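You operate a simulated robot arm through the tools that you are given. There is no shell and no other tool. Be economical: measure what you need, move in short steps, check, and stop when the job is done.

Carry out the task below with a simulated two-armed robot. There is one attempt and no reset: what you move stays moved.

Task
Pick up the lime soda can with one hand, pass it to the other hand and put it on the glass corner above the control panel. Set down upright: lime soda can.
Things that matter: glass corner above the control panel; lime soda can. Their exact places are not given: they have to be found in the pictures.

The check looks at the end state, three seconds after you hand in, the way a careful person would. Anything else that was tipped, shoved, dropped, spilled or broken makes it a failure.

Robot
Two 7-joint arms with two-finger parallel grippers on one trunk, on a base that drives. Base frame: it is fixed to the floor where the robot stands at the start and does not move with it; the origin is under the middle of the robot, x ahead of it, y to its left, z up; the surface under the hand at the start is at about z = 880. Lengths are in mm, angles in degrees, forces in N, time in s.
The left shoulder is at the start at [50, 158, 1083], the right one opposite. With the tool pointing down near the work surface each hand reaches from about 220 to 660 mm from the robot's upright axis, wherever it stands, measured 20 degrees to its own side. Places, roughly: glass corner above the control panel (15x12 cm) [-4000, -260, 840]. Payload 3.91 kg a hand.
The tool frame of a hand sits at the grasp point between the pads (the TCP): z along the fingers, y along the line on which they close. The tips reach 30 mm beyond it. Largest opening 110 mm; finger width 20, thickness 10; the body of the gripper, 48 by 112 mm, starts 55 mm behind the TCP.
Orientation is that of the tool frame in the base frame, as [roll, pitch, yaw] about the fixed x, y, z axes, in that order (R = Rz(yaw) Ry(pitch) Rx(roll)). With the fingers straight down and closing along the base's y, the tool's x points along the base's -x, its y along +y and its z along -z.

Tools
- The arms move only by the tool play_rows. It takes "left_targets", "right_targets" or both (then of equal length, played together; a hand with none holds still); each is text: rows parted by semicolons, each of 7 numbers parted by spaces: the turn, a rotation vector about the tool's x, y, z in degrees, then the shift along the tool's x, y, z in mm, then the gripper command, from -1 (fully open) to 1 (shut), values between in proportion. In form: rx ry rz x y z grip; .... A call has 1 to 20 rows; each row shifts and turns the commanded pose from where the row before left it, along the tool's axes as they then stand. Each row takes 0.2 s and may step no farther than 50 mm and 8.6 degrees from the row before; otherwise, or with a gripper value out of range, the whole call is refused. A pose out of reach is approached as far as the arm can. The call stops where the force on the tool passes 40 N (or 10 N more than at its start, if that is more) or the arm is blocked; 0.2 s more then pass. The fingers move at their own pace (about 153 mm/s each) and stop on an object; they squeeze with about 26 N. The grip force told is the motor's: it shows also when the fingers shut on nothing. Time passes only in rows, and 0.2 s behind the last, so rows that do not move let the fingers close. It gives the time, the measured TCP pose, the force on the tool (base axes), the opening and the grip force at its end, in the units of the frame above (readings bear some noise), with the torque about the TCP (base axes, N m) and any sound that the robot's microphone picked up.
- Cameras (640 x 400 px; columns grow to the right, rows downward): "scene" is now at [138.7, 17.2, 1234.7]; the picture's right is [0.20, -0.98, 0.00], its down [-0.38, -0.08, -0.92] and it looks along [0.90, 0.18, -0.39] (base axes); focal length 248 px, centre (320, 200). "left" rides on the left gripper at [73, -17, -103] in its tool frame; the picture's right is [0.23, 0.97, 0.00], its down [-0.76, 0.18, -0.62] and it looks along [-0.61, 0.14, 0.78] (tool axes); focal length 222 px, centre (320, 200). "right" rides on the right gripper at [72, 17, -103] in its tool frame; the picture's right is [-0.23, 0.97, 0.00], its down [-0.76, -0.18, -0.62] and it looks along [-0.61, -0.14, 0.78] (tool axes); focal length 222 px, centre (320, 200).
- capture(camera): a new picture of that camera. It takes no simulated time.
- raise_lower(by): slides the trunk up (or, below 0, down) by that many mm; the arms and the scene camera ride with it, the base frame stays. It gives what a move gives, with no picture.
- steer(legs): drives the robot by 1 to 6 legs, each [ahead, turn to the left] in mm and degrees, along the robot's own axes; the way and the turn of a leg run together, so that a leg with both is an arc; at most 1500 mm and 180 degrees a leg. The arms and the cameras ride along, it lands a little off, and it stops where it bumps. It gives what a move gives.
- pan_tilt(pan, tilt): turns the head with the scene camera to pan (to the left, within 80 degrees either way) and tilt (down, from -29 to 69), counted from straight ahead of the robot. It gives what a move gives.
- locate(camera, pixels): for up to 12 pixels [column, row] of the newest picture of that camera ("zoom" is the newest enlarged one), the place [x, y, z] in the base frame of the surface seen there, good to about 3 mm, but the place of the scene camera against the robot may be out by one fixed shift of up to 12 mm in any direction. It takes no simulated time.
- inspect(camera, box): a new picture of the part [left, top, right, bottom] of that camera's present view, enlarged. It takes no simulated time.
- finish_job(): hands the job in; it is judged then, once.

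Work in short steps. Measure before you move; look again where a grasp or a placing could have gone wrong, and mend it. You have 80 turns and 58 pictures in all, those below and enlarged ones among them. Open the grippers and draw the arms clear of the work before you hand the job in, unless the task says otherwise; then end with one line.

The tools are called after "Call:" as name(argument=value, ...) on one line, values as JSON. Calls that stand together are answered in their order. play_rows: Moves the arms, as the interface text tells. Its arguments: {"type":"object","properties":{"left_targets":{"type":"string"},"right_targets":{"type":"string"}},"required":[]} The other tools are called the same way: raise_lower (by) slides the trunk up or down; steer (legs) drives the base; pan_tilt (pan, tilt) turns the head that bears the scene camera; capture (camera) takes a picture; locate (camera, pixels) gives the place of the surface under pixels of a picture; inspect (camera, box) takes an enlarged picture of a part of a camera's view; finish_job () hands the job in.

At the start:

```text
time_s: 0.0
left_tcp_pos: [375.6, 245.4, 1165.5]
left_tool_rot: [-180.0, 0.0, -180.0]
left_contact_force: [0.6, 0.5, 0.0]
left_torque: [-0.03, 0.02, -0.01]
left_width: 110.1
left_finger_force: 0.1
right_tcp_pos: [399.3, -59.2, 1112.9]
right_tool_rot: [-180.0, 0.0, -180.0]
right_contact_force: [-1.0, -0.3, -0.5]
right_torque: [-0.02, 0.01, 0.0]
right_width: 109.9
right_finger_force: 0.0
trunk travel left (down, up): [-325.0, 157.0]
robot x, y, heading: [3.1, 0.5, 0.1]
head pan, tilt: [11.3, 23.0]
```

scene: 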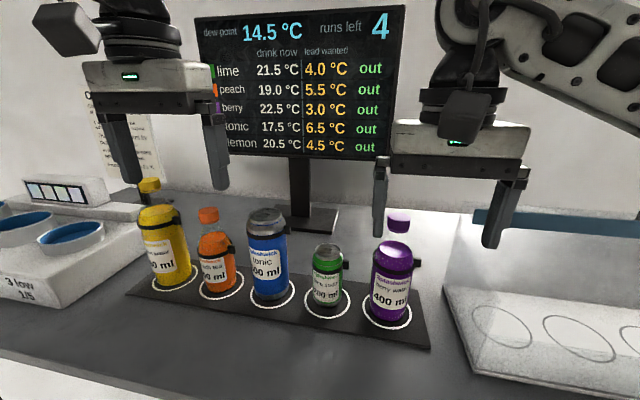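
right: 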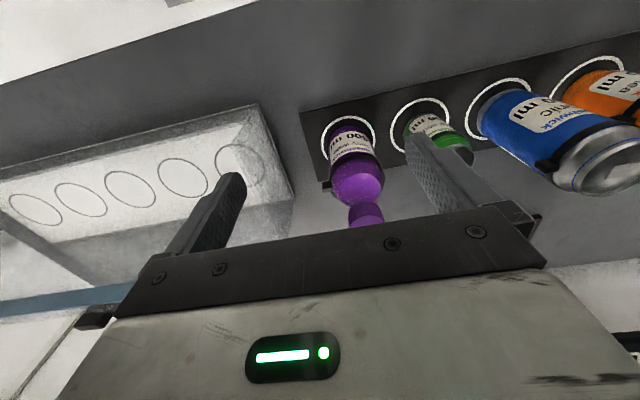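
left: 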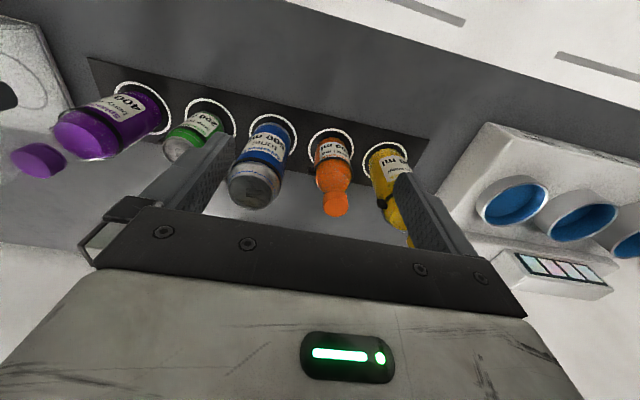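

The green can stands at about (327,280) in the scene picture, between the blue and purple ones. I'll enlarge it to read its label.

Call:
inspect(camera="scene", box=[240, 200, 440, 330])

Call:
locate(camera="scene", pixels=[[327, 250], [327, 270], [327, 300], [313, 280], [342, 280], [346, 265], [327, 313], [270, 215], [390, 270], [270, 260], [398, 222], [327, 335]])

```text
3.08 times, centred on (340, 265) of scene
```

zoom: 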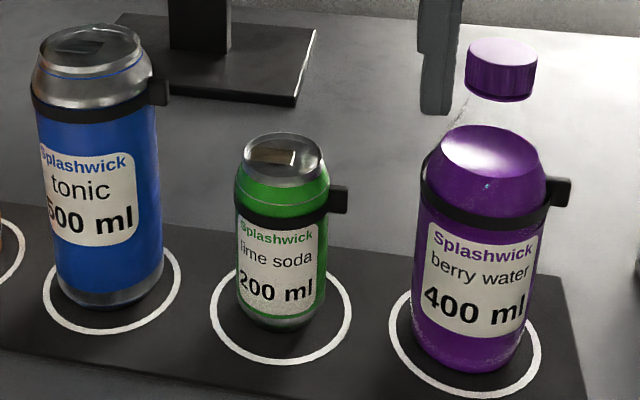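

```text
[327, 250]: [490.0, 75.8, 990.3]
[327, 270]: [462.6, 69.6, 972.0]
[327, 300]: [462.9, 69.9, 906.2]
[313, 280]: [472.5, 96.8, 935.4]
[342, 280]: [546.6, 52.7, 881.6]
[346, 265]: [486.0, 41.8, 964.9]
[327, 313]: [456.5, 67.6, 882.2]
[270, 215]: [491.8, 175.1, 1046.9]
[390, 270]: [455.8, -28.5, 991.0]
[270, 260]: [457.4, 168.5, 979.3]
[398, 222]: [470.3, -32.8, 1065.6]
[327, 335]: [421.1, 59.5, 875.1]
```

The enlarged view confirms it: lime soda can, centre about (487,74), z 881–992, with a clip on its -y side. I want a level grasp with the wrist camera on top, so I'm testing how far the left wrist can roll about the tool's z.

Call:
play_rows(left_targets="0 0 8.5 0 0 0 -1;0 0 8.5 0 0 0 -1;0 0 8.5 0 0 0 -1;0 0 8.5 0 0 0 -1;0 0 8.5 0 0 0 -1;0 0 8.5 0 0 0 -1;0 0 8.5 0 0 0 -1;0 0 8.5 0 0 0 -1;0 0 8.5 0 0 0 -1;0 0 8.5 0 0 0 -1;0 0 8.5 0 0 0 -1;0 0 8.5 0 0 0 -1;0 0 8.5 0 0 0 -1;0 0 8.5 0 0 0 -1;0 0 8.5 0 0 0 -1;0 0 8.5 0 0 0 -1;0 0 8.5 0 0 0 -1;0 0 8.5 0 0 0 -1")

```text
time_s: 3.8
left_tcp_pos: [375.3, 244.4, 1166.2]
left_tool_rot: [180.0, 0.0, 26.9]
left_contact_force: [-0.8, -0.2, -0.1]
left_torque: [-0.04, -0.02, 0.0]
left_width: 109.9
left_finger_force: 0.2
right_tcp_pos: [400.2, -58.1, 1112.0]
right_tool_rot: [-180.0, 0.0, -180.0]
right_contact_force: [-0.3, 0.5, -0.3]
right_torque: [-0.02, -0.01, 0.01]
right_width: 109.9
right_finger_force: 0.0
trunk travel left (down, up): [-325.0, 157.0]
robot x, y, heading: [0.1, -5.0, 0.1]
head pan, tilt: [11.3, 23.0]
```

The roll works (yaw now 27°). I finish the roll to yaw 0, go ahead 80 mm above the bottles, then tip the hand level with the camera on top.

Call:
play_rows(left_targets="0 0 6.75 0 0 0 -1;0 0 6.75 0 0 0 -1;0 0 6.75 0 0 0 -1;0 0 6.7 0 0 0 -1;0 0 0 40 0 0 -1;0 0 0 40 0 0 -1;0 8 0 0 0 0 -1;0 8 0 0 0 0 -1;0 8 0 0 0 0 -1;0 8 0 0 0 0 -1;0 8 0 0 0 0 -1;0 8 0 0 0 0 -1;0 8 0 0 0 0 -1;0 8 0 0 0 0 -1;0 8 0 0 0 0 -1;0 8 0 0 0 0 -1")

```text
time_s: 7.2
left_tcp_pos: [455.7, 245.9, 1166.3]
left_tool_rot: [179.6, -80.1, 0.6]
left_contact_force: [-0.5, 0.4, -0.6]
left_torque: [-0.05, -0.02, -0.04]
left_width: 109.8
left_finger_force: 0.0
right_tcp_pos: [398.7, -58.5, 1110.9]
right_tool_rot: [-180.0, -0.1, 180.0]
right_contact_force: [-0.6, 0.1, -0.5]
right_torque: [-0.01, -0.01, -0.03]
right_width: 110.1
right_finger_force: 0.2
trunk travel left (down, up): [-325.0, 157.0]
robot x, y, heading: [-1.1, -0.3, 0.3]
head pan, tilt: [11.3, 23.0]
```

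Left hand now points forward, 10° down, camera up. I pull back, go down to z≈935 in front of the row, then slide over to y≈74 with the opening set to ~76 mm.

Call:
play_rows(left_targets="0 0 0 -6.7 0 -38 -1;0 0 0 -6.7 0 -38 -1;0 0 0 -6.7 0 -38 -1;0 0 0 -37.9 0 6.7 -0.38;0 0 0 -37.9 0 6.7 -0.38;0 0 0 -37.9 0 6.7 -0.38;0 0 0 -37.9 0 6.7 -0.38;0 0 0 -37.9 0 6.7 -0.38;0 0 0 -37.9 0 6.7 -0.38;0 0 0 0 43 0 -0.38;0 0 0 0 43 0 -0.38;0 0 0 0 43 0 -0.38;0 0 0 0 43 0 -0.38;0 0 0 0 0 0 -0.38")

Call:
capture(camera="left")

Call:
capture(camera="scene")

```text
time_s: 9.1
left_tcp_pos: [455.6, 266.7, 1063.5]
left_tool_rot: [-169.2, -83.2, -10.5]
left_contact_force: [-0.9, 0.5, 10.2]
left_torque: [0.4, -0.29, 0.03]
left_width: 75.9
left_finger_force: 0.6
left hand out of reach, approached as far as the arm can: row 1, 2, 3, 4, 5, 6, 7
right_tcp_pos: [399.4, -58.5, 1112.4]
right_tool_rot: [-180.0, 0.0, 180.0]
right_contact_force: [1.1, 0.4, -0.6]
right_torque: [-0.01, 0.01, 0.02]
right_width: 109.9
right_finger_force: 0.0
trunk travel left (down, up): [-325.0, 157.0]
robot x, y, heading: [-2.3, -0.5, 0.1]
head pan, tilt: [11.3, 23.0]
stopped in row 9 (left hand): the force on the tool passed its limit at 53 N (the readings are from after the stop); the commanded pose is now the measured one
```

```text
53 pictures are left
```

left: 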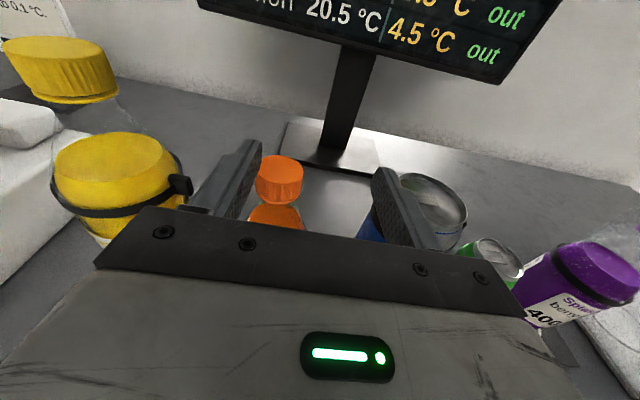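

```text
52 pictures are left
```

scene: 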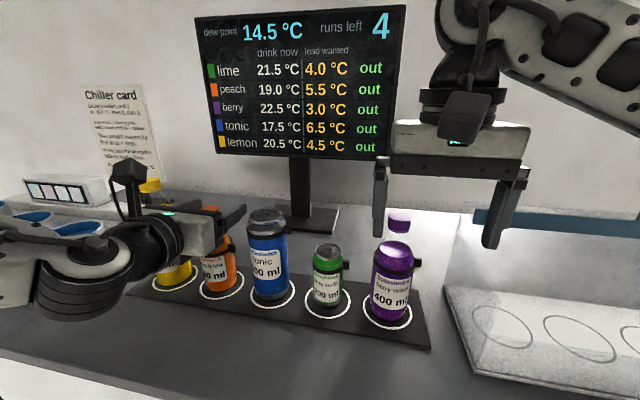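

The pull-back was out of reach, so the hand came down over the orange bottle and seems to touch it (10 N up). I lift straight back up at once.

Call:
play_rows(left_targets="0 0 0 20 0 -2 -0.38;0 0 0 35 0 -4 -0.38;0 0 0 40 0 -5 -0.38")

Call:
capture(camera="left")

Call:
capture(camera="scene")

```text
time_s: 9.9
left_tcp_pos: [457.0, 262.2, 1158.2]
left_tool_rot: [-171.8, -82.7, -7.9]
left_contact_force: [-0.4, 0.2, -0.7]
left_torque: [0.01, 0.0, 0.01]
left_width: 75.9
left_finger_force: 0.2
right_tcp_pos: [399.0, -58.8, 1110.8]
right_tool_rot: [179.9, -0.1, -180.0]
right_contact_force: [-0.2, -0.6, -0.3]
right_torque: [0.01, 0.02, 0.01]
right_width: 109.9
right_finger_force: 0.0
trunk travel left (down, up): [-325.0, 157.0]
robot x, y, heading: [-0.5, -2.8, -0.4]
head pan, tilt: [11.3, 23.0]
```

```text
51 pictures are left
```

left: 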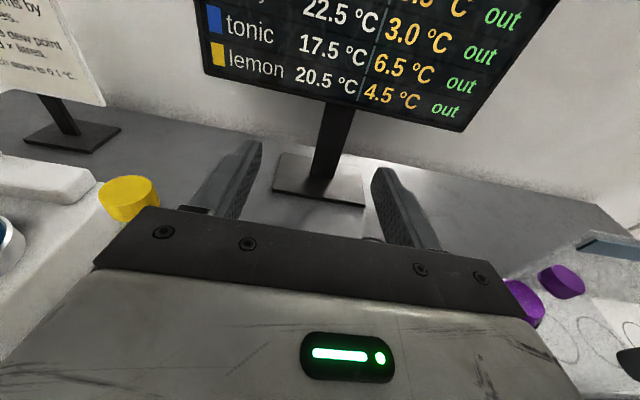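

```text
50 pictures are left
```

scene: 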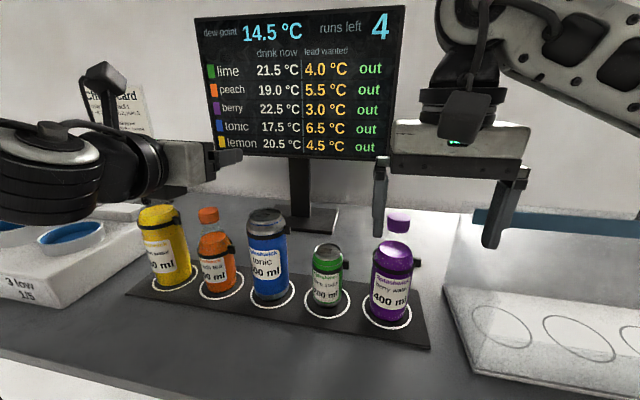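

Everything still stands. Driving back 130 mm gets the hand in front of the row without folding the arm too tightly.

Call:
steer(legs=[[-130, 0]])

```text
time_s: 11.2
left_tcp_pos: [325.5, 260.8, 1157.6]
left_tool_rot: [-171.4, -82.7, -8.5]
left_contact_force: [0.1, -0.4, -0.1]
left_torque: [-0.02, -0.01, 0.03]
left_width: 76.0
left_finger_force: 0.0
right_tcp_pos: [268.0, -59.5, 1111.8]
right_tool_rot: [180.0, 0.0, 179.9]
right_contact_force: [0.3, -0.3, 0.1]
right_torque: [0.03, -0.06, -0.01]
right_width: 110.2
right_finger_force: 0.1
trunk travel left (down, up): [-325.0, 157.0]
robot x, y, heading: [-130.4, 8.2, -0.5]
head pan, tilt: [11.3, 23.0]
```

Clear of the row now. I lower the left hand to z≈927 at x≈325 before any sideways move.

Call:
play_rows(left_targets="0 0 0 -38 0 5 -0.38;0 0 0 -38 0 5 -0.38;0 0 0 -38 0 5 -0.38;0 0 0 -38 0 5 -0.38;0 0 0 -38 0 5 -0.38;0 0 0 -38 0 5 -0.38")

```text
time_s: 12.6
left_tcp_pos: [329.9, 264.5, 927.0]
left_tool_rot: [-172.0, -82.7, -8.1]
left_contact_force: [0.3, -0.1, 0.2]
left_torque: [0.01, -0.01, 0.03]
left_width: 75.8
left_finger_force: 0.0
right_tcp_pos: [269.1, -58.5, 1111.5]
right_tool_rot: [-179.9, 0.0, 179.8]
right_contact_force: [-0.5, -0.2, -0.7]
right_torque: [0.04, -0.02, -0.02]
right_width: 110.2
right_finger_force: 0.1
trunk travel left (down, up): [-325.0, 157.0]
robot x, y, heading: [-134.0, -0.5, -0.0]
head pan, tilt: [11.3, 23.0]
```

Down without contact. Now slide 190 mm to the right at this depth and look with the left camera.

Call:
play_rows(left_targets="0 0 0 0 47.5 0 -0.38;0 0 0 0 47.5 0 -0.38;0 0 0 0 47.5 0 -0.38;0 0 0 0 47.5 0 -0.38;0 0 0 0 0 0 -0.38")

Call:
capture(camera="left")

```text
time_s: 13.8
left_tcp_pos: [334.5, 140.5, 978.8]
left_tool_rot: [-171.5, -82.6, -8.4]
left_contact_force: [-0.6, 0.0, -0.9]
left_torque: [0.0, -0.01, -0.02]
left_width: 75.9
left_finger_force: 0.2
left hand out of reach, approached as far as the arm can: row 2, 3, 4
right_tcp_pos: [269.2, -58.6, 1111.4]
right_tool_rot: [179.9, 0.0, 179.9]
right_contact_force: [-0.5, -0.3, 0.0]
right_torque: [-0.04, -0.01, 0.01]
right_width: 109.5
right_finger_force: 0.0
trunk travel left (down, up): [-325.0, 157.0]
robot x, y, heading: [-130.8, -2.0, -0.2]
head pan, tilt: [11.3, 23.0]
```

```text
49 pictures are left
```

left: 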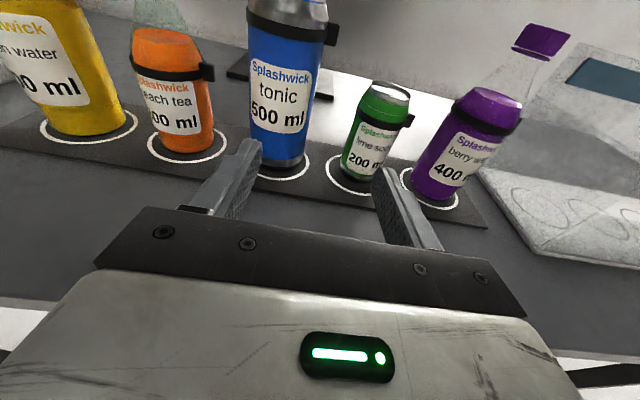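

Reaching inward at this depth is limited (stopped at y 140, z 979). I measure the can with the left camera, and drive back another 120 mm so the arm can reach further out.

Call:
locate(camera="left", pixels=[[388, 92], [376, 110], [362, 165], [350, 150], [385, 150], [376, 122], [410, 121], [372, 180], [278, 100], [460, 150], [290, 165], [440, 190]])

Call:
steer(legs=[[-120, 0]])

```text
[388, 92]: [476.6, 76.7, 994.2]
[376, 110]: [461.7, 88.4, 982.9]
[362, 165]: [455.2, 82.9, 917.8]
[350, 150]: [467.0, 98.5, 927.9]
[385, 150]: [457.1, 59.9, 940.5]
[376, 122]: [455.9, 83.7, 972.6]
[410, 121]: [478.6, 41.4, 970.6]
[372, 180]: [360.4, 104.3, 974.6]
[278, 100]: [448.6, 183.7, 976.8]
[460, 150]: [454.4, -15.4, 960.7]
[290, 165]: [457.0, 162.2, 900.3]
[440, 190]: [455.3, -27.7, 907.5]
```

```text
time_s: 15.0
left_tcp_pos: [216.3, 141.9, 979.5]
left_tool_rot: [-171.5, -82.7, -8.3]
left_contact_force: [-0.2, 0.2, -0.4]
left_torque: [-0.02, -0.02, -0.01]
left_width: 75.7
left_finger_force: 0.1
right_tcp_pos: [148.1, -59.9, 1111.1]
right_tool_rot: [-180.0, 0.0, 179.9]
right_contact_force: [-0.3, 0.0, 0.3]
right_torque: [-0.01, -0.01, 0.04]
right_width: 110.0
right_finger_force: 0.1
trunk travel left (down, up): [-325.0, 157.0]
robot x, y, heading: [-249.1, 1.9, -0.3]
head pan, tilt: [11.3, 23.0]
```

Can axis is about (483,75) by the left camera, in agreement with the scene camera. Now extend the hand forward 100 mm and read where it ends up.

Call:
play_rows(left_targets="0 0 0 0 0 50 -0.38;0 0 0 0 0 50 -0.38;0 0 0 0 0 0 -0.38")

```text
time_s: 15.8
left_tcp_pos: [311.3, 156.6, 978.9]
left_tool_rot: [-171.8, -82.6, -8.1]
left_contact_force: [0.4, -1.0, -0.5]
left_torque: [-0.01, -0.02, 0.01]
left_width: 75.9
left_finger_force: 0.0
left hand out of reach, approached as far as the arm can: row 1, 2
right_tcp_pos: [149.6, -60.9, 1111.7]
right_tool_rot: [179.9, 0.0, 180.0]
right_contact_force: [0.2, -0.5, -0.6]
right_torque: [0.0, -0.02, -0.03]
right_width: 110.1
right_finger_force: 0.0
trunk travel left (down, up): [-325.0, 157.0]
robot x, y, heading: [-251.1, -1.2, -0.2]
head pan, tilt: [11.3, 23.0]
```

The limit is pointing straight ahead at small y. I'll move the hand back out to the left, then shift the robot ~125 mm to its right so the can lies in front of the left shoulder.

Call:
play_rows(left_targets="0 0 0 0 -42 0 -0.38;0 0 0 0 -42 0 -0.38;0 0 0 0 -42 0 -0.38;0 0 0 0 0 0 -0.38")

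Call:
steer(legs=[[-250, 29], [-250, -29]])

```text
time_s: 16.8
left_tcp_pos: [310.1, 282.1, 980.4]
left_tool_rot: [-171.7, -82.6, -8.1]
left_contact_force: [-0.6, 0.7, -0.5]
left_torque: [0.03, -0.03, 0.01]
left_width: 75.9
left_finger_force: 0.1
right_tcp_pos: [147.9, -59.2, 1112.8]
right_tool_rot: [-179.9, 0.0, 179.9]
right_contact_force: [-0.1, 0.2, -0.6]
right_torque: [0.02, 0.0, 0.02]
right_width: 110.1
right_finger_force: 0.1
trunk travel left (down, up): [-325.0, 157.0]
robot x, y, heading: [-252.2, 6.2, 0.2]
head pan, tilt: [11.3, 23.0]
```

```text
time_s: 20.1
left_tcp_pos: [-166.0, 155.9, 981.5]
left_tool_rot: [-171.3, -82.7, -8.4]
left_contact_force: [0.2, 0.2, -0.3]
left_torque: [0.01, -0.02, -0.02]
left_width: 76.2
left_finger_force: 0.1
right_tcp_pos: [-327.8, -185.8, 1111.6]
right_tool_rot: [179.9, 0.0, -179.9]
right_contact_force: [-0.6, -0.2, -0.5]
right_torque: [0.0, -0.02, 0.02]
right_width: 110.1
right_finger_force: 0.1
trunk travel left (down, up): [-325.0, 157.0]
robot x, y, heading: [-726.9, -126.3, -0.1]
head pan, tilt: [11.3, 23.0]
```

The robot's at y≈-126. Lower the hand to z≈925 and shift it to y≈75, then drive forward 520 mm to stand in front of the can.

Call:
play_rows(left_targets="0 0 0 -28 40 3.5 -0.38;0 0 0 -28 40 3.5 -0.38;0 0 0 0 0 0 -0.38")

Call:
steer(legs=[[520, 0]])

Call:
capture(camera="left")

```text
time_s: 20.9
left_tcp_pos: [-164.1, 78.8, 927.9]
left_tool_rot: [-171.8, -82.5, -8.2]
left_contact_force: [-0.3, -0.9, 1.1]
left_torque: [-0.05, 0.01, -0.02]
left_width: 76.0
left_finger_force: 0.1
left hand out of reach, approached as far as the arm can: row 2
right_tcp_pos: [-327.0, -184.5, 1111.2]
right_tool_rot: [179.9, -0.1, 179.8]
right_contact_force: [-0.3, 0.6, -0.6]
right_torque: [0.01, -0.03, -0.03]
right_width: 109.9
right_finger_force: 0.0
trunk travel left (down, up): [-325.0, 157.0]
robot x, y, heading: [-725.0, -124.4, 0.1]
head pan, tilt: [11.3, 23.0]
```

```text
time_s: 23.9
left_tcp_pos: [350.2, 69.2, 928.7]
left_tool_rot: [-171.8, -82.5, -8.8]
left_contact_force: [-0.6, 0.0, 0.3]
left_torque: [0.0, -0.02, 0.01]
left_width: 76.0
left_finger_force: 0.2
right_tcp_pos: [185.4, -193.3, 1113.0]
right_tool_rot: [-179.9, -0.1, 179.3]
right_contact_force: [0.3, -0.5, 0.3]
right_torque: [0.01, 0.03, 0.0]
right_width: 109.9
right_finger_force: 0.0
trunk travel left (down, up): [-325.0, 157.0]
robot x, y, heading: [-214.5, -129.4, -0.6]
head pan, tilt: [11.3, 23.0]
```

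```text
48 pictures are left
```

left: 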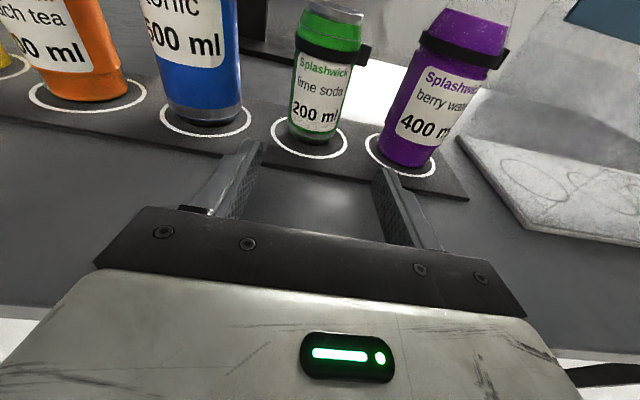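

In front of the can; the gap between the fingers lines up near it. I measure the can's sides and the clip before closing in.

Call:
locate(camera="left", pixels=[[296, 95], [322, 95], [320, 120], [345, 95], [302, 120], [338, 120], [325, 45], [355, 52], [366, 56], [312, 140], [235, 110], [385, 140]])

Call:
raise_lower(by=-10)

```text
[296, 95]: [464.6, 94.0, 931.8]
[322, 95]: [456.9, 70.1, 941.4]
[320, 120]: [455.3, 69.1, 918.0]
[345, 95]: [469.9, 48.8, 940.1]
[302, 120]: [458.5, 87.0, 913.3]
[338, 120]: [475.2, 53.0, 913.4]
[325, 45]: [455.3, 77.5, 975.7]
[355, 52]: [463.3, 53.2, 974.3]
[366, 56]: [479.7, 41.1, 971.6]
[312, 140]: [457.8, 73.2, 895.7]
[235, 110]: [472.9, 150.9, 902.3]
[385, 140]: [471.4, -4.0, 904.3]
```

```text
time_s: 24.5
left_tcp_pos: [350.4, 69.6, 919.5]
left_tool_rot: [-171.7, -82.6, -8.9]
left_contact_force: [0.5, -0.4, -0.5]
left_torque: [-0.01, -0.02, -0.02]
left_width: 75.9
left_finger_force: 0.1
right_tcp_pos: [185.6, -193.7, 1101.9]
right_tool_rot: [-180.0, 0.0, 179.4]
right_contact_force: [0.0, 0.0, 0.2]
right_torque: [0.0, 0.0, 0.01]
right_width: 109.8
right_finger_force: 0.1
trunk travel left (down, up): [-315.0, 167.0]
robot x, y, heading: [-212.3, -130.2, -0.5]
head pan, tilt: [11.3, 23.0]
```

Can axis ≈ (482,72), hand axis at y≈69. I advance 60 mm with the arm (3 mm to the left), then read.

Call:
play_rows(left_targets="0 0 0 2 -3 30 -0.38;0 0 0 2 0 30 -0.38;0 0 0 0 0 0 -0.38")

```text
time_s: 25.3
left_tcp_pos: [401.3, 86.7, 931.2]
left_tool_rot: [-172.0, -82.5, -8.6]
left_contact_force: [0.0, -0.1, 1.4]
left_torque: [0.03, 0.0, -0.02]
left_width: 75.9
left_finger_force: 0.0
left hand out of reach, approached as far as the arm can: row 1, 2
right_tcp_pos: [185.1, -192.6, 1102.0]
right_tool_rot: [180.0, 0.0, 179.4]
right_contact_force: [-0.4, -0.3, 0.8]
right_torque: [0.0, 0.0, 0.01]
right_width: 110.2
right_finger_force: 0.0
trunk travel left (down, up): [-315.0, 167.0]
robot x, y, heading: [-215.9, -129.1, -0.4]
head pan, tilt: [11.3, 23.0]
```

This is the low-reach limit again: higher relative to the shoulder reaches further in. So I back off 50 mm, raise the hand 95 mm and then lower the trunk 105 mm.

Call:
play_rows(left_targets="0 0 0 0 0 -40 -0.38;0 0 0 32 5 -4 -0.38;0 0 0 32 5 -4 -0.38;0 0 0 31 5 -4 -0.38;0 0 0 0 0 0 -0.38")

Call:
raise_lower(by=-105)

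```text
time_s: 26.5
left_tcp_pos: [360.3, 71.1, 1034.6]
left_tool_rot: [-171.8, -82.6, -8.8]
left_contact_force: [0.0, -0.2, 0.3]
left_torque: [0.01, 0.0, -0.03]
left_width: 75.9
left_finger_force: 0.0
right_tcp_pos: [185.7, -193.3, 1102.3]
right_tool_rot: [-180.0, -0.1, 179.4]
right_contact_force: [-0.1, -0.6, 0.1]
right_torque: [-0.01, 0.02, 0.01]
right_width: 110.0
right_finger_force: 0.0
trunk travel left (down, up): [-315.0, 167.0]
robot x, y, heading: [-212.5, -130.0, -0.6]
head pan, tilt: [11.3, 23.0]
```

```text
time_s: 27.9
left_tcp_pos: [360.3, 71.0, 929.6]
left_tool_rot: [-171.7, -82.6, -8.9]
left_contact_force: [-0.3, 0.2, 0.1]
left_torque: [-0.03, -0.02, 0.0]
left_width: 76.0
left_finger_force: 0.0
right_tcp_pos: [184.8, -192.8, 996.3]
right_tool_rot: [180.0, 0.0, 179.4]
right_contact_force: [1.4, 1.5, 0.2]
right_torque: [-0.01, -0.02, -0.01]
right_width: 109.9
right_finger_force: 0.0
trunk travel left (down, up): [-210.0, 272.0]
robot x, y, heading: [-214.0, -129.7, -0.5]
head pan, tilt: [11.3, 23.0]
```

Now at (360,71,930) with reach in hand. Advance 60 mm along the fingers and check tracking.

Call:
play_rows(left_targets="0 0 0 1 -1 30 -0.38;0 0 0 1 0 30 -0.38;0 0 0 0 0 0 -0.38")

Call:
capture(camera="left")

```text
time_s: 28.7
left_tcp_pos: [420.7, 71.0, 922.4]
left_tool_rot: [-171.7, -82.6, -8.9]
left_contact_force: [0.0, -0.8, 1.0]
left_torque: [0.04, 0.02, 0.04]
left_width: 75.6
left_finger_force: 0.1
right_tcp_pos: [186.0, -191.6, 997.1]
right_tool_rot: [180.0, 0.0, 179.4]
right_contact_force: [-0.1, -0.6, 0.4]
right_torque: [0.02, -0.01, -0.01]
right_width: 110.4
right_finger_force: 0.1
trunk travel left (down, up): [-210.0, 272.0]
robot x, y, heading: [-213.3, -129.1, -0.5]
head pan, tilt: [11.3, 23.0]
```

```text
47 pictures are left
```

left: 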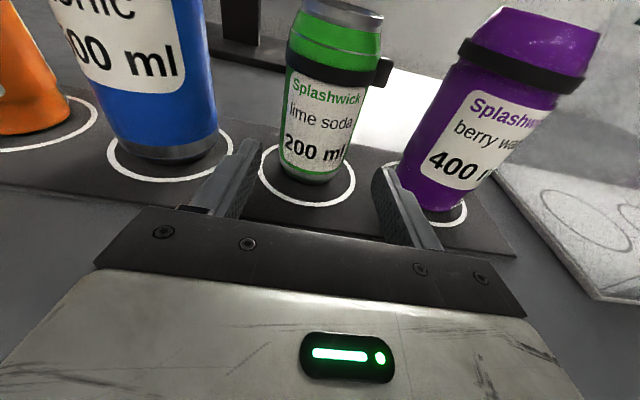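

Tracking is exact and the fingers straddle the can's axis. Go the last 60 mm, then close.

Call:
play_rows(left_targets="0 0 0 1 -1 20 -0.38;0 0 0 1 0 20 -0.38;0 0 0 1 0 20 -0.38;0 0 0 0 0 0 -0.38;0 0 0 0 0 0 0.2;0 0 0 0 0 0 0.4;0 0 0 0 0 0 0.4")

Call:
capture(camera="left")

```text
time_s: 30.3
left_tcp_pos: [476.5, 74.1, 920.0]
left_tool_rot: [-171.9, -82.4, -8.7]
left_contact_force: [1.3, 0.4, 0.7]
left_torque: [-0.04, -0.04, -0.02]
left_width: 52.3
left_finger_force: 26.1
left hand out of reach, approached as far as the arm can: row 3
right_tcp_pos: [185.1, -192.4, 996.0]
right_tool_rot: [-179.9, -0.1, 179.4]
right_contact_force: [-0.4, 0.3, 0.7]
right_torque: [-0.03, -0.04, 0.03]
right_width: 109.9
right_finger_force: 0.2
trunk travel left (down, up): [-210.0, 272.0]
robot x, y, heading: [-212.8, -128.2, -0.6]
head pan, tilt: [11.3, 23.0]
```

```text
46 pictures are left
```

left: 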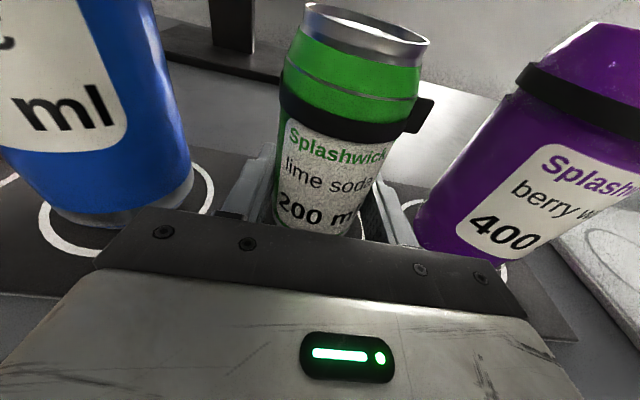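

Can gripped (52 mm, 26 N). I lift it with the trunk by 210 mm, straight up out of the row, then back away.

Call:
raise_lower(by=210)

Call:
steer(legs=[[-500, 0]])

Call:
capture(camera="scene")

```text
time_s: 32.5
left_tcp_pos: [477.6, 74.4, 1129.8]
left_tool_rot: [-171.9, -82.5, -8.7]
left_contact_force: [-0.7, 0.2, -1.5]
left_torque: [-0.03, 0.04, 0.02]
left_width: 52.6
left_finger_force: 25.5
right_tcp_pos: [184.9, -191.8, 1205.8]
right_tool_rot: [180.0, -0.1, 179.3]
right_contact_force: [0.5, -0.4, -0.2]
right_torque: [0.0, 0.01, 0.04]
right_width: 109.8
right_finger_force: 0.1
trunk travel left (down, up): [-420.0, 62.0]
robot x, y, heading: [-215.8, -126.8, -0.7]
head pan, tilt: [11.3, 23.0]
```

```text
time_s: 35.4
left_tcp_pos: [-15.4, 81.2, 1129.9]
left_tool_rot: [-172.0, -82.4, -8.4]
left_contact_force: [0.7, 0.3, -2.4]
left_torque: [0.0, 0.03, -0.02]
left_width: 52.5
left_finger_force: 26.1
right_tcp_pos: [-305.7, -186.4, 1205.8]
right_tool_rot: [180.0, 0.1, 179.6]
right_contact_force: [0.4, 0.5, 0.6]
right_torque: [0.0, -0.01, -0.02]
right_width: 110.1
right_finger_force: 0.0
trunk travel left (down, up): [-420.0, 62.0]
robot x, y, heading: [-704.5, -121.1, -0.1]
head pan, tilt: [11.3, 23.0]
```

```text
45 pictures are left
```

scene: 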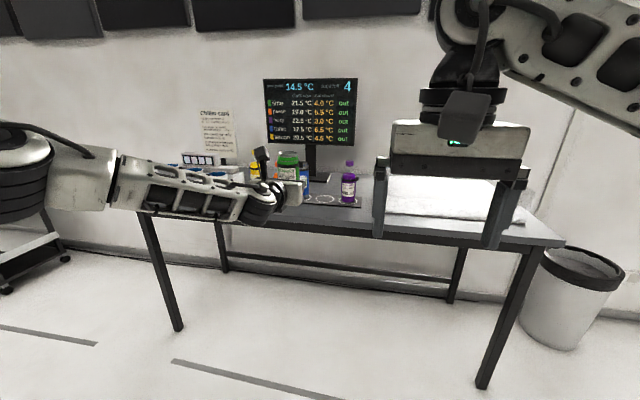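

The can is held and the rest still stand. I back off further, turn right 90°, and look with the head panned to the right toward where the target lies.

Call:
steer(legs=[[-350, 0], [0, -90]])

Call:
pan_tilt(pan=-60, tilt=15)

Call:
capture(camera="scene")

```text
time_s: 41.5
left_tcp_pos: [-841.4, -809.5, 1129.8]
left_tool_rot: [-172.0, -82.4, -97.8]
left_contact_force: [0.0, 0.0, -1.9]
left_torque: [0.0, 0.03, 0.03]
left_width: 52.6
left_finger_force: 25.9
right_tcp_pos: [-1111.6, -522.1, 1205.4]
right_tool_rot: [-180.0, -0.1, 90.3]
right_contact_force: [1.0, -0.3, -0.1]
right_torque: [0.02, -0.03, -0.01]
right_width: 109.8
right_finger_force: 0.1
trunk travel left (down, up): [-420.0, 62.0]
robot x, y, heading: [-1052.5, -122.7, -89.8]
head pan, tilt: [11.3, 23.0]
```

```text
time_s: 42.9
left_tcp_pos: [-839.9, -809.1, 1130.0]
left_tool_rot: [-172.0, -82.5, -97.9]
left_contact_force: [-0.4, -0.5, -2.4]
left_torque: [0.01, 0.0, -0.05]
left_width: 52.3
left_finger_force: 25.7
right_tcp_pos: [-1111.3, -521.2, 1206.9]
right_tool_rot: [180.0, -0.1, 90.2]
right_contact_force: [0.7, -0.3, 0.2]
right_torque: [0.01, 0.04, 0.02]
right_width: 110.1
right_finger_force: 0.0
trunk travel left (down, up): [-420.0, 62.0]
robot x, y, heading: [-1055.9, -123.1, -89.8]
head pan, tilt: [-60.0, 15.0]
```

```text
44 pictures are left
```

scene: 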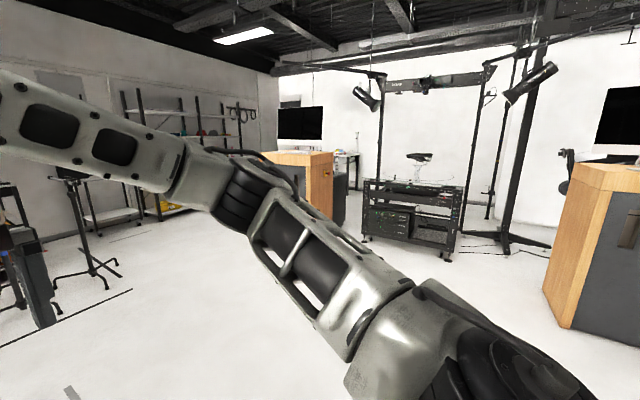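

Clear floor around. I turn another 90° to face -x and look ahead.

Call:
steer(legs=[[0, -90]])

Call:
pan_tilt(pan=0, tilt=10)

Call:
capture(camera="scene")

```text
time_s: 47.2
left_tcp_pos: [-1748.2, -314.3, 1130.6]
left_tool_rot: [-172.0, -82.5, 170.5]
left_contact_force: [0.4, 0.3, -1.5]
left_torque: [0.0, 0.01, 0.01]
left_width: 52.2
left_finger_force: 25.9
right_tcp_pos: [-1451.1, -52.8, 1206.0]
right_tool_rot: [-179.9, -0.2, -1.5]
right_contact_force: [-0.1, -0.7, 0.6]
right_torque: [0.02, 0.0, 0.01]
right_width: 110.1
right_finger_force: 0.0
trunk travel left (down, up): [-420.0, 62.0]
robot x, y, heading: [-1052.2, -121.9, 178.5]
head pan, tilt: [-60.0, 15.0]
```

```text
time_s: 48.5
left_tcp_pos: [-1747.1, -315.0, 1130.5]
left_tool_rot: [-172.2, -82.5, 170.6]
left_contact_force: [-0.7, -0.3, -1.9]
left_torque: [0.02, -0.03, 0.02]
left_width: 52.3
left_finger_force: 26.0
right_tcp_pos: [-1451.2, -53.3, 1206.0]
right_tool_rot: [179.9, -0.1, -1.4]
right_contact_force: [-0.3, 0.1, 0.1]
right_torque: [0.01, 0.02, 0.02]
right_width: 110.0
right_finger_force: 0.0
trunk travel left (down, up): [-420.0, 62.0]
robot x, y, heading: [-1052.1, -118.4, 178.4]
head pan, tilt: [0.0, 10.0]
```

```text
43 pictures are left
```

scene: 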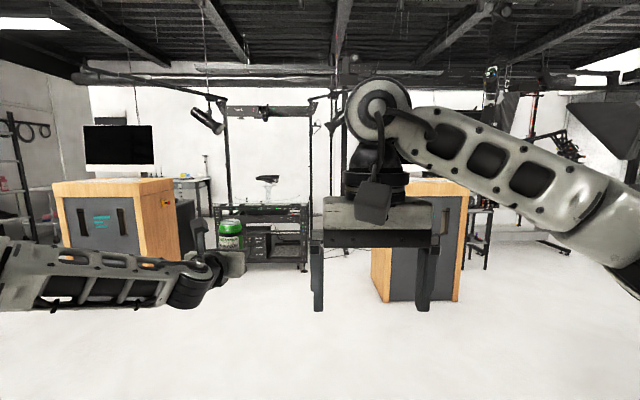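

The rig on the cart near (270,215) should be at the target's rough place. Enlarge it.

Call:
inspect(camera="scene", box=[200, 140, 340, 280])

Call:
locate(camera="scene", pixels=[[280, 208], [300, 205], [265, 180], [257, 240], [305, 240], [440, 190], [100, 240], [160, 220]])

```text
2.86 times, centred on (270, 210) of scene
```

zoom: 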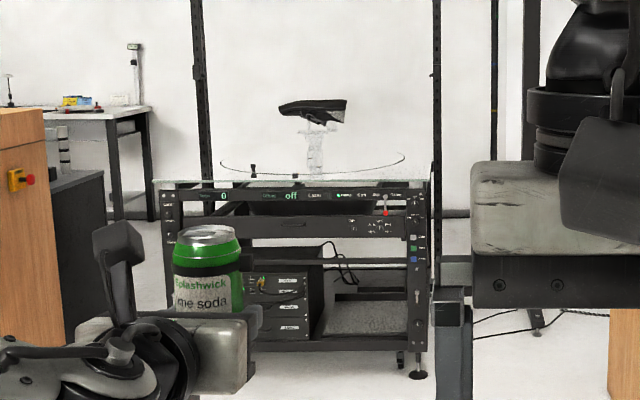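

```text
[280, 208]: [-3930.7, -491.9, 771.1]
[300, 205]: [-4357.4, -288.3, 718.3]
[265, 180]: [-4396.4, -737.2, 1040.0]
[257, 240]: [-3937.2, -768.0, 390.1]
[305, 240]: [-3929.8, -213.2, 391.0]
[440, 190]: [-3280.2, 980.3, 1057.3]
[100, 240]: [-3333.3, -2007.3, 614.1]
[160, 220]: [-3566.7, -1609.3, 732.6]
```

The target's a rig with a round glass on top and a control panel on its front edge; the corner wanted is on my right side. I drive nearer with an S-curve so it ends up in front of the right arm, and look again.

Call:
steer(legs=[[900, 19.5], [900, -18]])

Call:
pan_tilt(pan=0, tilt=20)

Call:
capture(camera="scene")

```text
time_s: 57.8
left_tcp_pos: [-3547.0, -645.8, 1129.4]
left_tool_rot: [-172.2, -82.5, 173.8]
left_contact_force: [0.3, -0.2, -2.1]
left_torque: [-0.01, 0.0, -0.02]
left_width: 52.2
left_finger_force: 25.9
right_tcp_pos: [-3266.4, -367.5, 1206.5]
right_tool_rot: [-180.0, -0.1, 1.9]
right_contact_force: [-0.7, -0.2, 0.3]
right_torque: [0.0, 0.0, -0.01]
right_width: 109.9
right_finger_force: 0.1
trunk travel left (down, up): [-420.0, 62.0]
robot x, y, heading: [-2867.5, -417.9, -177.9]
head pan, tilt: [0.0, 10.0]
```

```text
time_s: 58.5
left_tcp_pos: [-3545.9, -644.6, 1130.1]
left_tool_rot: [-172.1, -82.5, 173.8]
left_contact_force: [0.1, -1.0, -2.7]
left_torque: [-0.03, -0.01, -0.03]
left_width: 52.1
left_finger_force: 25.4
right_tcp_pos: [-3267.1, -367.6, 1206.2]
right_tool_rot: [-180.0, -0.1, 1.8]
right_contact_force: [0.3, 0.1, 0.1]
right_torque: [-0.05, -0.01, 0.01]
right_width: 109.9
right_finger_force: 0.0
trunk travel left (down, up): [-420.0, 62.0]
robot x, y, heading: [-2866.1, -410.0, -178.1]
head pan, tilt: [0.0, 20.0]
```

```text
41 pictures are left
```

scene: 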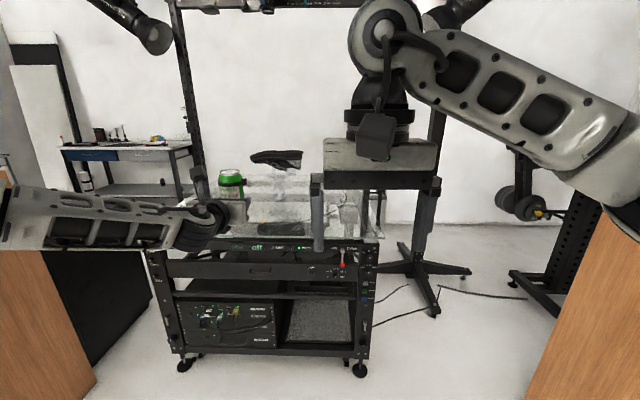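

The right hand blocks the view anyway, so I do the hand-over here in free space. The left hand yaws 55° inward about the vertical (can stays upright) while the right hand rolls 115° so its camera will be on top when it points left.

Call:
play_rows(left_targets="-7.8 0.15 0.99 0 0 0 0.5;-7.8 0.15 0.99 0 0 0 0.5;-7.8 0.15 0.99 0 0 0 0.5;-7.8 0.15 0.99 0 0 0 0.5;-7.8 0.15 0.99 0 0 0 0.5;-7.8 0.15 0.99 0 0 0 0.5;-7.8 0.15 0.99 0 0 0 0.5;0 0 0 0 0 0 0.5;0 0 0 0 0 0 0.5;0 0 0 0 0 0 0.5;0 0 0 0 0 0 0.5;0 0 0 0 0 0 0.5;0 0 0 0 0 0 0.5;0 0 0 0 0 0 0.5", right_targets="0 0 8.2 0 0 0 -1;0 0 8.2 0 0 0 -1;0 0 8.2 0 0 0 -1;0 0 8.2 0 0 0 -1;0 0 8.2 0 0 0 -1;0 0 8.2 0 0 0 -1;0 0 8.2 0 0 0 -1;0 0 8.2 0 0 0 -1;0 0 8.2 0 0 0 -1;0 0 8.2 0 0 0 -1;0 0 8.2 0 0 0 -1;0 0 8.2 0 0 0 -1;0 0 8.2 0 0 0 -1;0 0 8.2 0 0 0 -1")

```text
time_s: 61.5
left_tcp_pos: [-3527.2, -646.5, 1138.2]
left_tool_rot: [-172.9, -82.6, 119.7]
left_contact_force: [-0.2, -0.4, -2.6]
left_torque: [-0.02, -0.01, 0.02]
left_width: 52.6
left_finger_force: 26.1
left hand out of reach, approached as far as the arm can: row 6, 7
right_tcp_pos: [-3266.6, -367.5, 1206.4]
right_tool_rot: [-179.8, 0.0, -113.2]
right_contact_force: [0.1, -0.8, -0.3]
right_torque: [-0.02, -0.02, 0.0]
right_width: 110.0
right_finger_force: 0.1
trunk travel left (down, up): [-420.0, 62.0]
robot x, y, heading: [-2861.3, -415.2, -178.2]
head pan, tilt: [0.0, 20.0]
```

Both worked. Next the right hand moves to its waiting place and tips level (pointing left-forward), then the left brings the can in to the robot's middle line, about 130 mm from the right fingers.

Call:
play_rows(left_targets="0 0 0 0 0 0 0.5;0 0 0 0 0 0 0.5;0 0 0 0 0 0 0.5;0 0 0 0 0 0 0.5;0 0 0 0 0 0 0.5;0 0 0 0 0 0 0.5;0 0 0 0 0 0 0.5;0 0 0 0 0 0 0.5;0 0 0 0 0 0 0.5;0 0 0 0 0 0 0.5;0 0 0 0 0 0 0.5;0 0 0 0 0 0 0.5;0 0 0 1 37.2 8.1 0.5;0 0 0 1 37.2 8.1 0.5;0 0 0 1 37.2 8.1 0.5;0 0 0 1 37.2 8.1 0.5;0 0 0 1 37.2 8.1 0.5;0 0 0 1 37.2 8.1 0.5", right_targets="0 0 0 3.9 33.5 0 -1;0 0 0 3.9 33.5 0 -1;0 8.5 0 0 0 0 -1;0 8.5 0 0 0 0 -1;0 8.5 0 0 0 0 -1;0 8.5 0 0 0 0 -1;0 8.5 0 0 0 0 -1;0 8.5 0 0 0 0 -1;0 8.5 0 0 0 0 -1;0 8.5 0 0 0 0 -1;0 8.5 0 0 0 0 -1;0 8.5 0 0 0 0 -1;0 0 0 0 0 0 -0.38;0 0 0 0 0 0 -0.38;0 0 0 0 0 0 -0.38;0 0 0 0 0 0 -0.38;0 0 0 0 0 0 -0.38;0 0 0 0 0 0 -0.38")

Call:
pan_tilt(pan=0, tilt=25)

Call:
capture(camera="scene")

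Call:
capture(camera="right")

```text
time_s: 65.3
left_tcp_pos: [-3375.6, -472.2, 1134.3]
left_tool_rot: [-173.1, -82.4, 119.9]
left_contact_force: [-0.3, 0.3, -2.1]
left_torque: [-0.01, -0.02, 0.03]
left_width: 52.3
left_finger_force: 26.2
right_tcp_pos: [-3331.6, -346.8, 1206.4]
right_tool_rot: [-179.5, -85.0, -113.5]
right_contact_force: [0.6, 0.7, 0.5]
right_torque: [0.0, 0.03, 0.0]
right_width: 75.7
right_finger_force: 0.1
trunk travel left (down, up): [-420.0, 62.0]
robot x, y, heading: [-2866.9, -416.1, -178.4]
head pan, tilt: [0.0, 20.0]
```

```text
time_s: 66.0
left_tcp_pos: [-3377.5, -472.9, 1134.3]
left_tool_rot: [-172.8, -82.6, 119.6]
left_contact_force: [-1.0, -0.5, -1.6]
left_torque: [0.01, -0.02, -0.02]
left_width: 52.1
left_finger_force: 26.2
right_tcp_pos: [-3330.8, -347.4, 1205.8]
right_tool_rot: [-179.5, -85.0, -113.5]
right_contact_force: [0.6, -0.5, -0.3]
right_torque: [0.02, -0.01, -0.01]
right_width: 75.8
right_finger_force: 0.1
trunk travel left (down, up): [-420.0, 62.0]
robot x, y, heading: [-2867.1, -412.1, -178.0]
head pan, tilt: [0.0, 25.0]
```

```text
40 pictures are left
```

scene: 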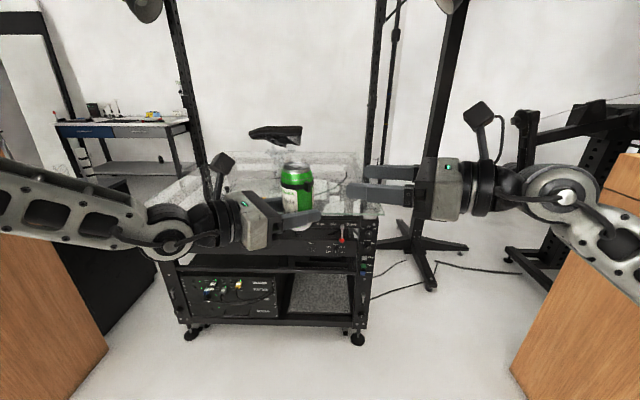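

```text
39 pictures are left
```

right: 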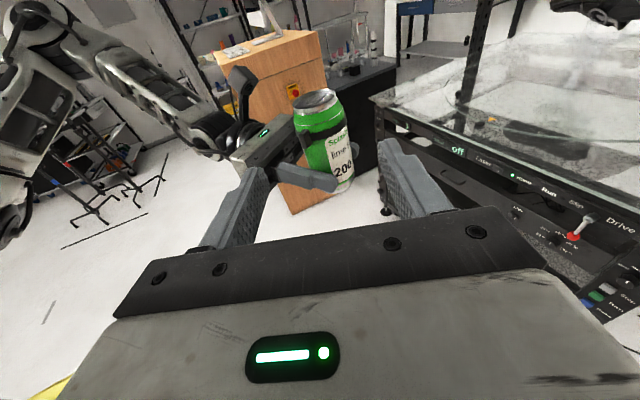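

Hands are facing well. Enlarge the can in the right camera's view and measure it.

Call:
inspect(camera="right", box=[230, 70, 410, 210])

Call:
locate(camera="right", pixels=[[314, 100], [318, 97], [318, 125], [328, 160], [318, 150], [340, 165], [345, 185], [302, 130], [340, 120], [300, 160], [330, 180], [358, 150]])

```text
2.86 times, centred on (320, 140) of right
```

zoom: 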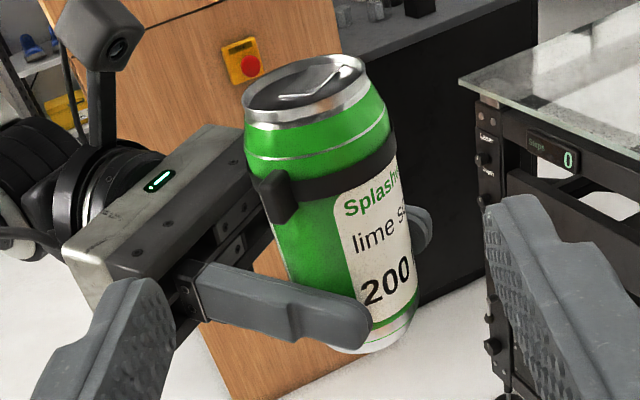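

```text
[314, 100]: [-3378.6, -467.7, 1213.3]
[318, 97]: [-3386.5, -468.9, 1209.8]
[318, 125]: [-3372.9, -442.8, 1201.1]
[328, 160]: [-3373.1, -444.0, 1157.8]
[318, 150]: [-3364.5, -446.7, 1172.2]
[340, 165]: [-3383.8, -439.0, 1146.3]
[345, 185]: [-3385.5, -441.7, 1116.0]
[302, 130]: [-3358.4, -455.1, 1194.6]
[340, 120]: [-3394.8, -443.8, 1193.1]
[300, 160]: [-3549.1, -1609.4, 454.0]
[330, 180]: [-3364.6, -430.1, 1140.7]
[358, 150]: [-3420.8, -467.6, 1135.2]
```

I need the clip's lower edge height to place the right fingers between it and the left fingers.

Call:
locate(camera="zoom", pixels=[[280, 180], [280, 215], [288, 222], [262, 190], [340, 185], [340, 200], [290, 280], [350, 305], [300, 250], [350, 330], [345, 240], [385, 260]])

```text
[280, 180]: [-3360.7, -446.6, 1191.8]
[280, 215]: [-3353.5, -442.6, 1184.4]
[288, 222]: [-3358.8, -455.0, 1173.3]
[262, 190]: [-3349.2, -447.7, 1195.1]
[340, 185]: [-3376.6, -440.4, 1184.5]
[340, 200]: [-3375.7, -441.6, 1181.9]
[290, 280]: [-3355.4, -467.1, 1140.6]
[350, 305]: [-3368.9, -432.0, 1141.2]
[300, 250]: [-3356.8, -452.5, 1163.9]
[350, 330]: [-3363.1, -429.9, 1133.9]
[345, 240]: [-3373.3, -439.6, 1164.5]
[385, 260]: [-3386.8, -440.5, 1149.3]
```

Clip bottom ≈1181, left finger top ≈1144, so the right fingers go in centred at z≈1164. I lower the right hand 30 mm and go in 90 of the 134 mm, then check.

Call:
play_rows(right_targets="0 0 0 -15 -0.5 0 -0.38;0 0 0 -15 -0.5 0 -0.38;0 0 0 0 0 30 -0.38;0 0 0 0 0 30 -0.38;0 0 0 0 0 30 -0.38;0 0 0 0 0 0 -0.38")

Call:
capture(camera="right")

Call:
inspect(camera="scene", box=[200, 110, 440, 260])

```text
time_s: 67.4
left_tcp_pos: [-3377.2, -472.5, 1134.3]
left_tool_rot: [-172.9, -82.6, 119.6]
left_contact_force: [0.1, 0.5, -2.7]
left_torque: [-0.02, -0.05, 0.0]
left_width: 52.3
left_finger_force: 25.8
right_tcp_pos: [-3362.5, -427.7, 1169.6]
right_tool_rot: [-179.6, -85.0, -113.5]
right_contact_force: [-0.9, 0.1, 0.9]
right_torque: [-0.03, -0.02, 0.01]
right_width: 75.9
right_finger_force: 0.1
trunk travel left (down, up): [-420.0, 62.0]
robot x, y, heading: [-2867.8, -413.0, -178.1]
head pan, tilt: [0.0, 25.0]
```

```text
37 pictures are left
```

right: 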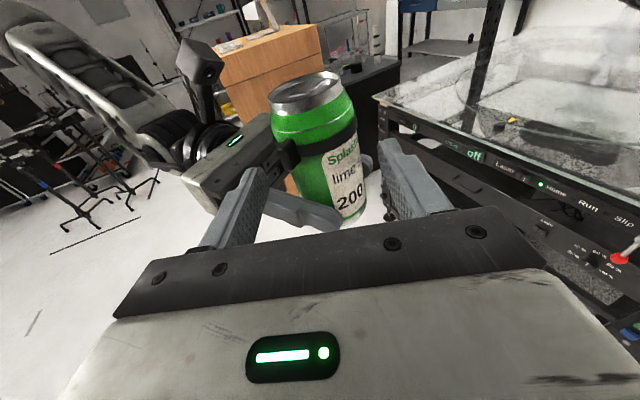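

```text
2.67 times, centred on (320, 185) of scene
```

zoom: 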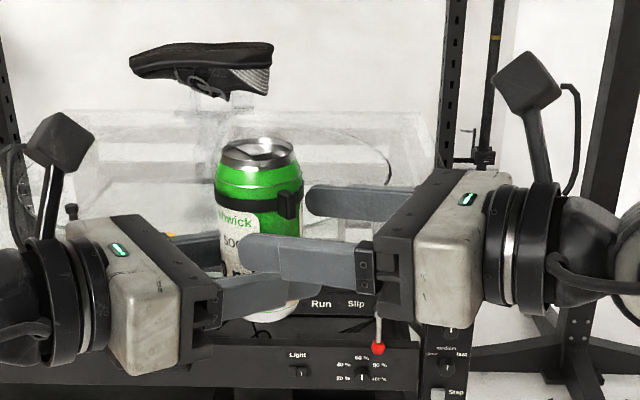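

The near right finger runs between the clip and the left fingers as meant. Finish the last 44 mm and close the right gripper.

Call:
play_rows(right_targets="0 0 0 -1 0 22 -0.38;0 0 0 -1 0 22 -0.38;0 0 0 0 0 0 -0.38;0 0 0 0 0 0 0;0 0 0 0 0 0 0.3;0 0 0 0 0 0 0.5;0 0 0 0 0 0 0.5")

Call:
inspect(camera="scene", box=[200, 110, 440, 260])

```text
time_s: 69.0
left_tcp_pos: [-3377.8, -472.0, 1133.7]
left_tool_rot: [-173.0, -82.6, 119.8]
left_contact_force: [6.5, -1.1, -1.3]
left_torque: [-0.12, -0.16, 0.09]
left_width: 52.3
left_finger_force: 25.7
right_tcp_pos: [-3380.9, -467.8, 1161.1]
right_tool_rot: [179.8, -85.0, -113.0]
right_contact_force: [-6.6, 0.8, -0.8]
right_torque: [0.06, 0.37, -0.13]
right_width: 52.0
right_finger_force: 26.3
trunk travel left (down, up): [-420.0, 62.0]
robot x, y, heading: [-2863.9, -412.5, -178.7]
head pan, tilt: [0.0, 25.0]
```

```text
2.67 times, centred on (320, 185) of scene
```

zoom: 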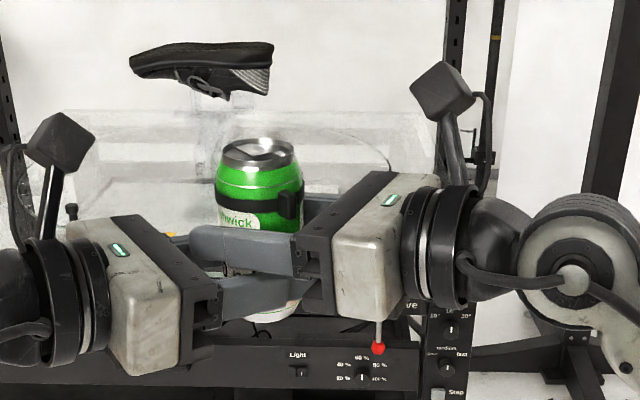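

Both hands hold (right 52.0 mm, 26 N). Open the left a little and draw it back along its fingers.

Call:
play_rows(left_targets="0 0 0 0 0 0 -0.2;0 0 0 0 0 0 -0.2;0 0 0 0 0 -15 -0.2;0 0 0 0 0 -30 -0.2;0 0 0 0 0 -35 -0.2;0 0 0 0 0 -35 -0.2;0 0 0 0 0 -35 -0.2")

Call:
capture(camera="scene")

```text
time_s: 70.6
left_tcp_pos: [-3287.4, -592.4, 1153.7]
left_tool_rot: [-173.3, -82.8, 119.9]
left_contact_force: [-0.7, -0.5, -0.4]
left_torque: [0.01, 0.02, -0.01]
left_width: 66.1
left_finger_force: 0.0
right_tcp_pos: [-3378.8, -468.4, 1161.3]
right_tool_rot: [180.0, -85.0, -113.0]
right_contact_force: [0.0, 0.2, -0.1]
right_torque: [0.04, 0.01, -0.01]
right_width: 52.2
right_finger_force: 25.9
trunk travel left (down, up): [-420.0, 62.0]
robot x, y, heading: [-2866.9, -414.2, -178.2]
head pan, tilt: [0.0, 25.0]
```

```text
34 pictures are left
```

scene: 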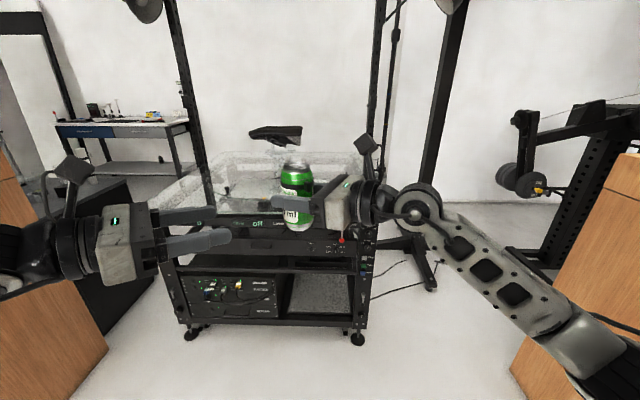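

The right hand alone has the can. I pull it back toward the right 160 mm so the scene camera can see the target corner behind it.

Call:
play_rows(right_targets="0 0 0 0 20 -45 0.5;0 0 0 0 20 -45 0.5;0 0 0 0 20 -45 0.5;0 0 0 0 20 -45 0.5;0 0 0 0 0 0 0.5")

Call:
inspect(camera="scene", box=[140, 100, 460, 300])

```text
time_s: 71.8
left_tcp_pos: [-3288.5, -592.7, 1153.5]
left_tool_rot: [-173.0, -82.6, 119.7]
left_contact_force: [0.1, -1.0, -0.7]
left_torque: [0.02, -0.01, -0.01]
left_width: 66.2
left_finger_force: 0.0
right_tcp_pos: [-3385.0, -274.7, 1179.2]
right_tool_rot: [-179.6, -85.0, -113.4]
right_contact_force: [1.1, -0.1, -1.3]
right_torque: [-0.02, 0.01, 0.05]
right_width: 51.8
right_finger_force: 25.8
trunk travel left (down, up): [-420.0, 62.0]
robot x, y, heading: [-2864.2, -413.2, -178.3]
head pan, tilt: [0.0, 25.0]
```

```text
2.00 times, centred on (300, 200) of scene
```

zoom: 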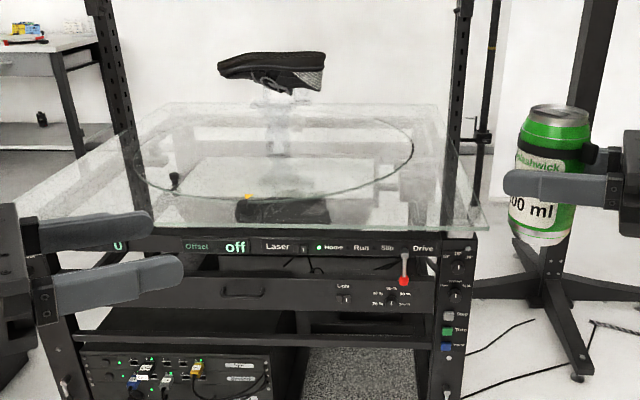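

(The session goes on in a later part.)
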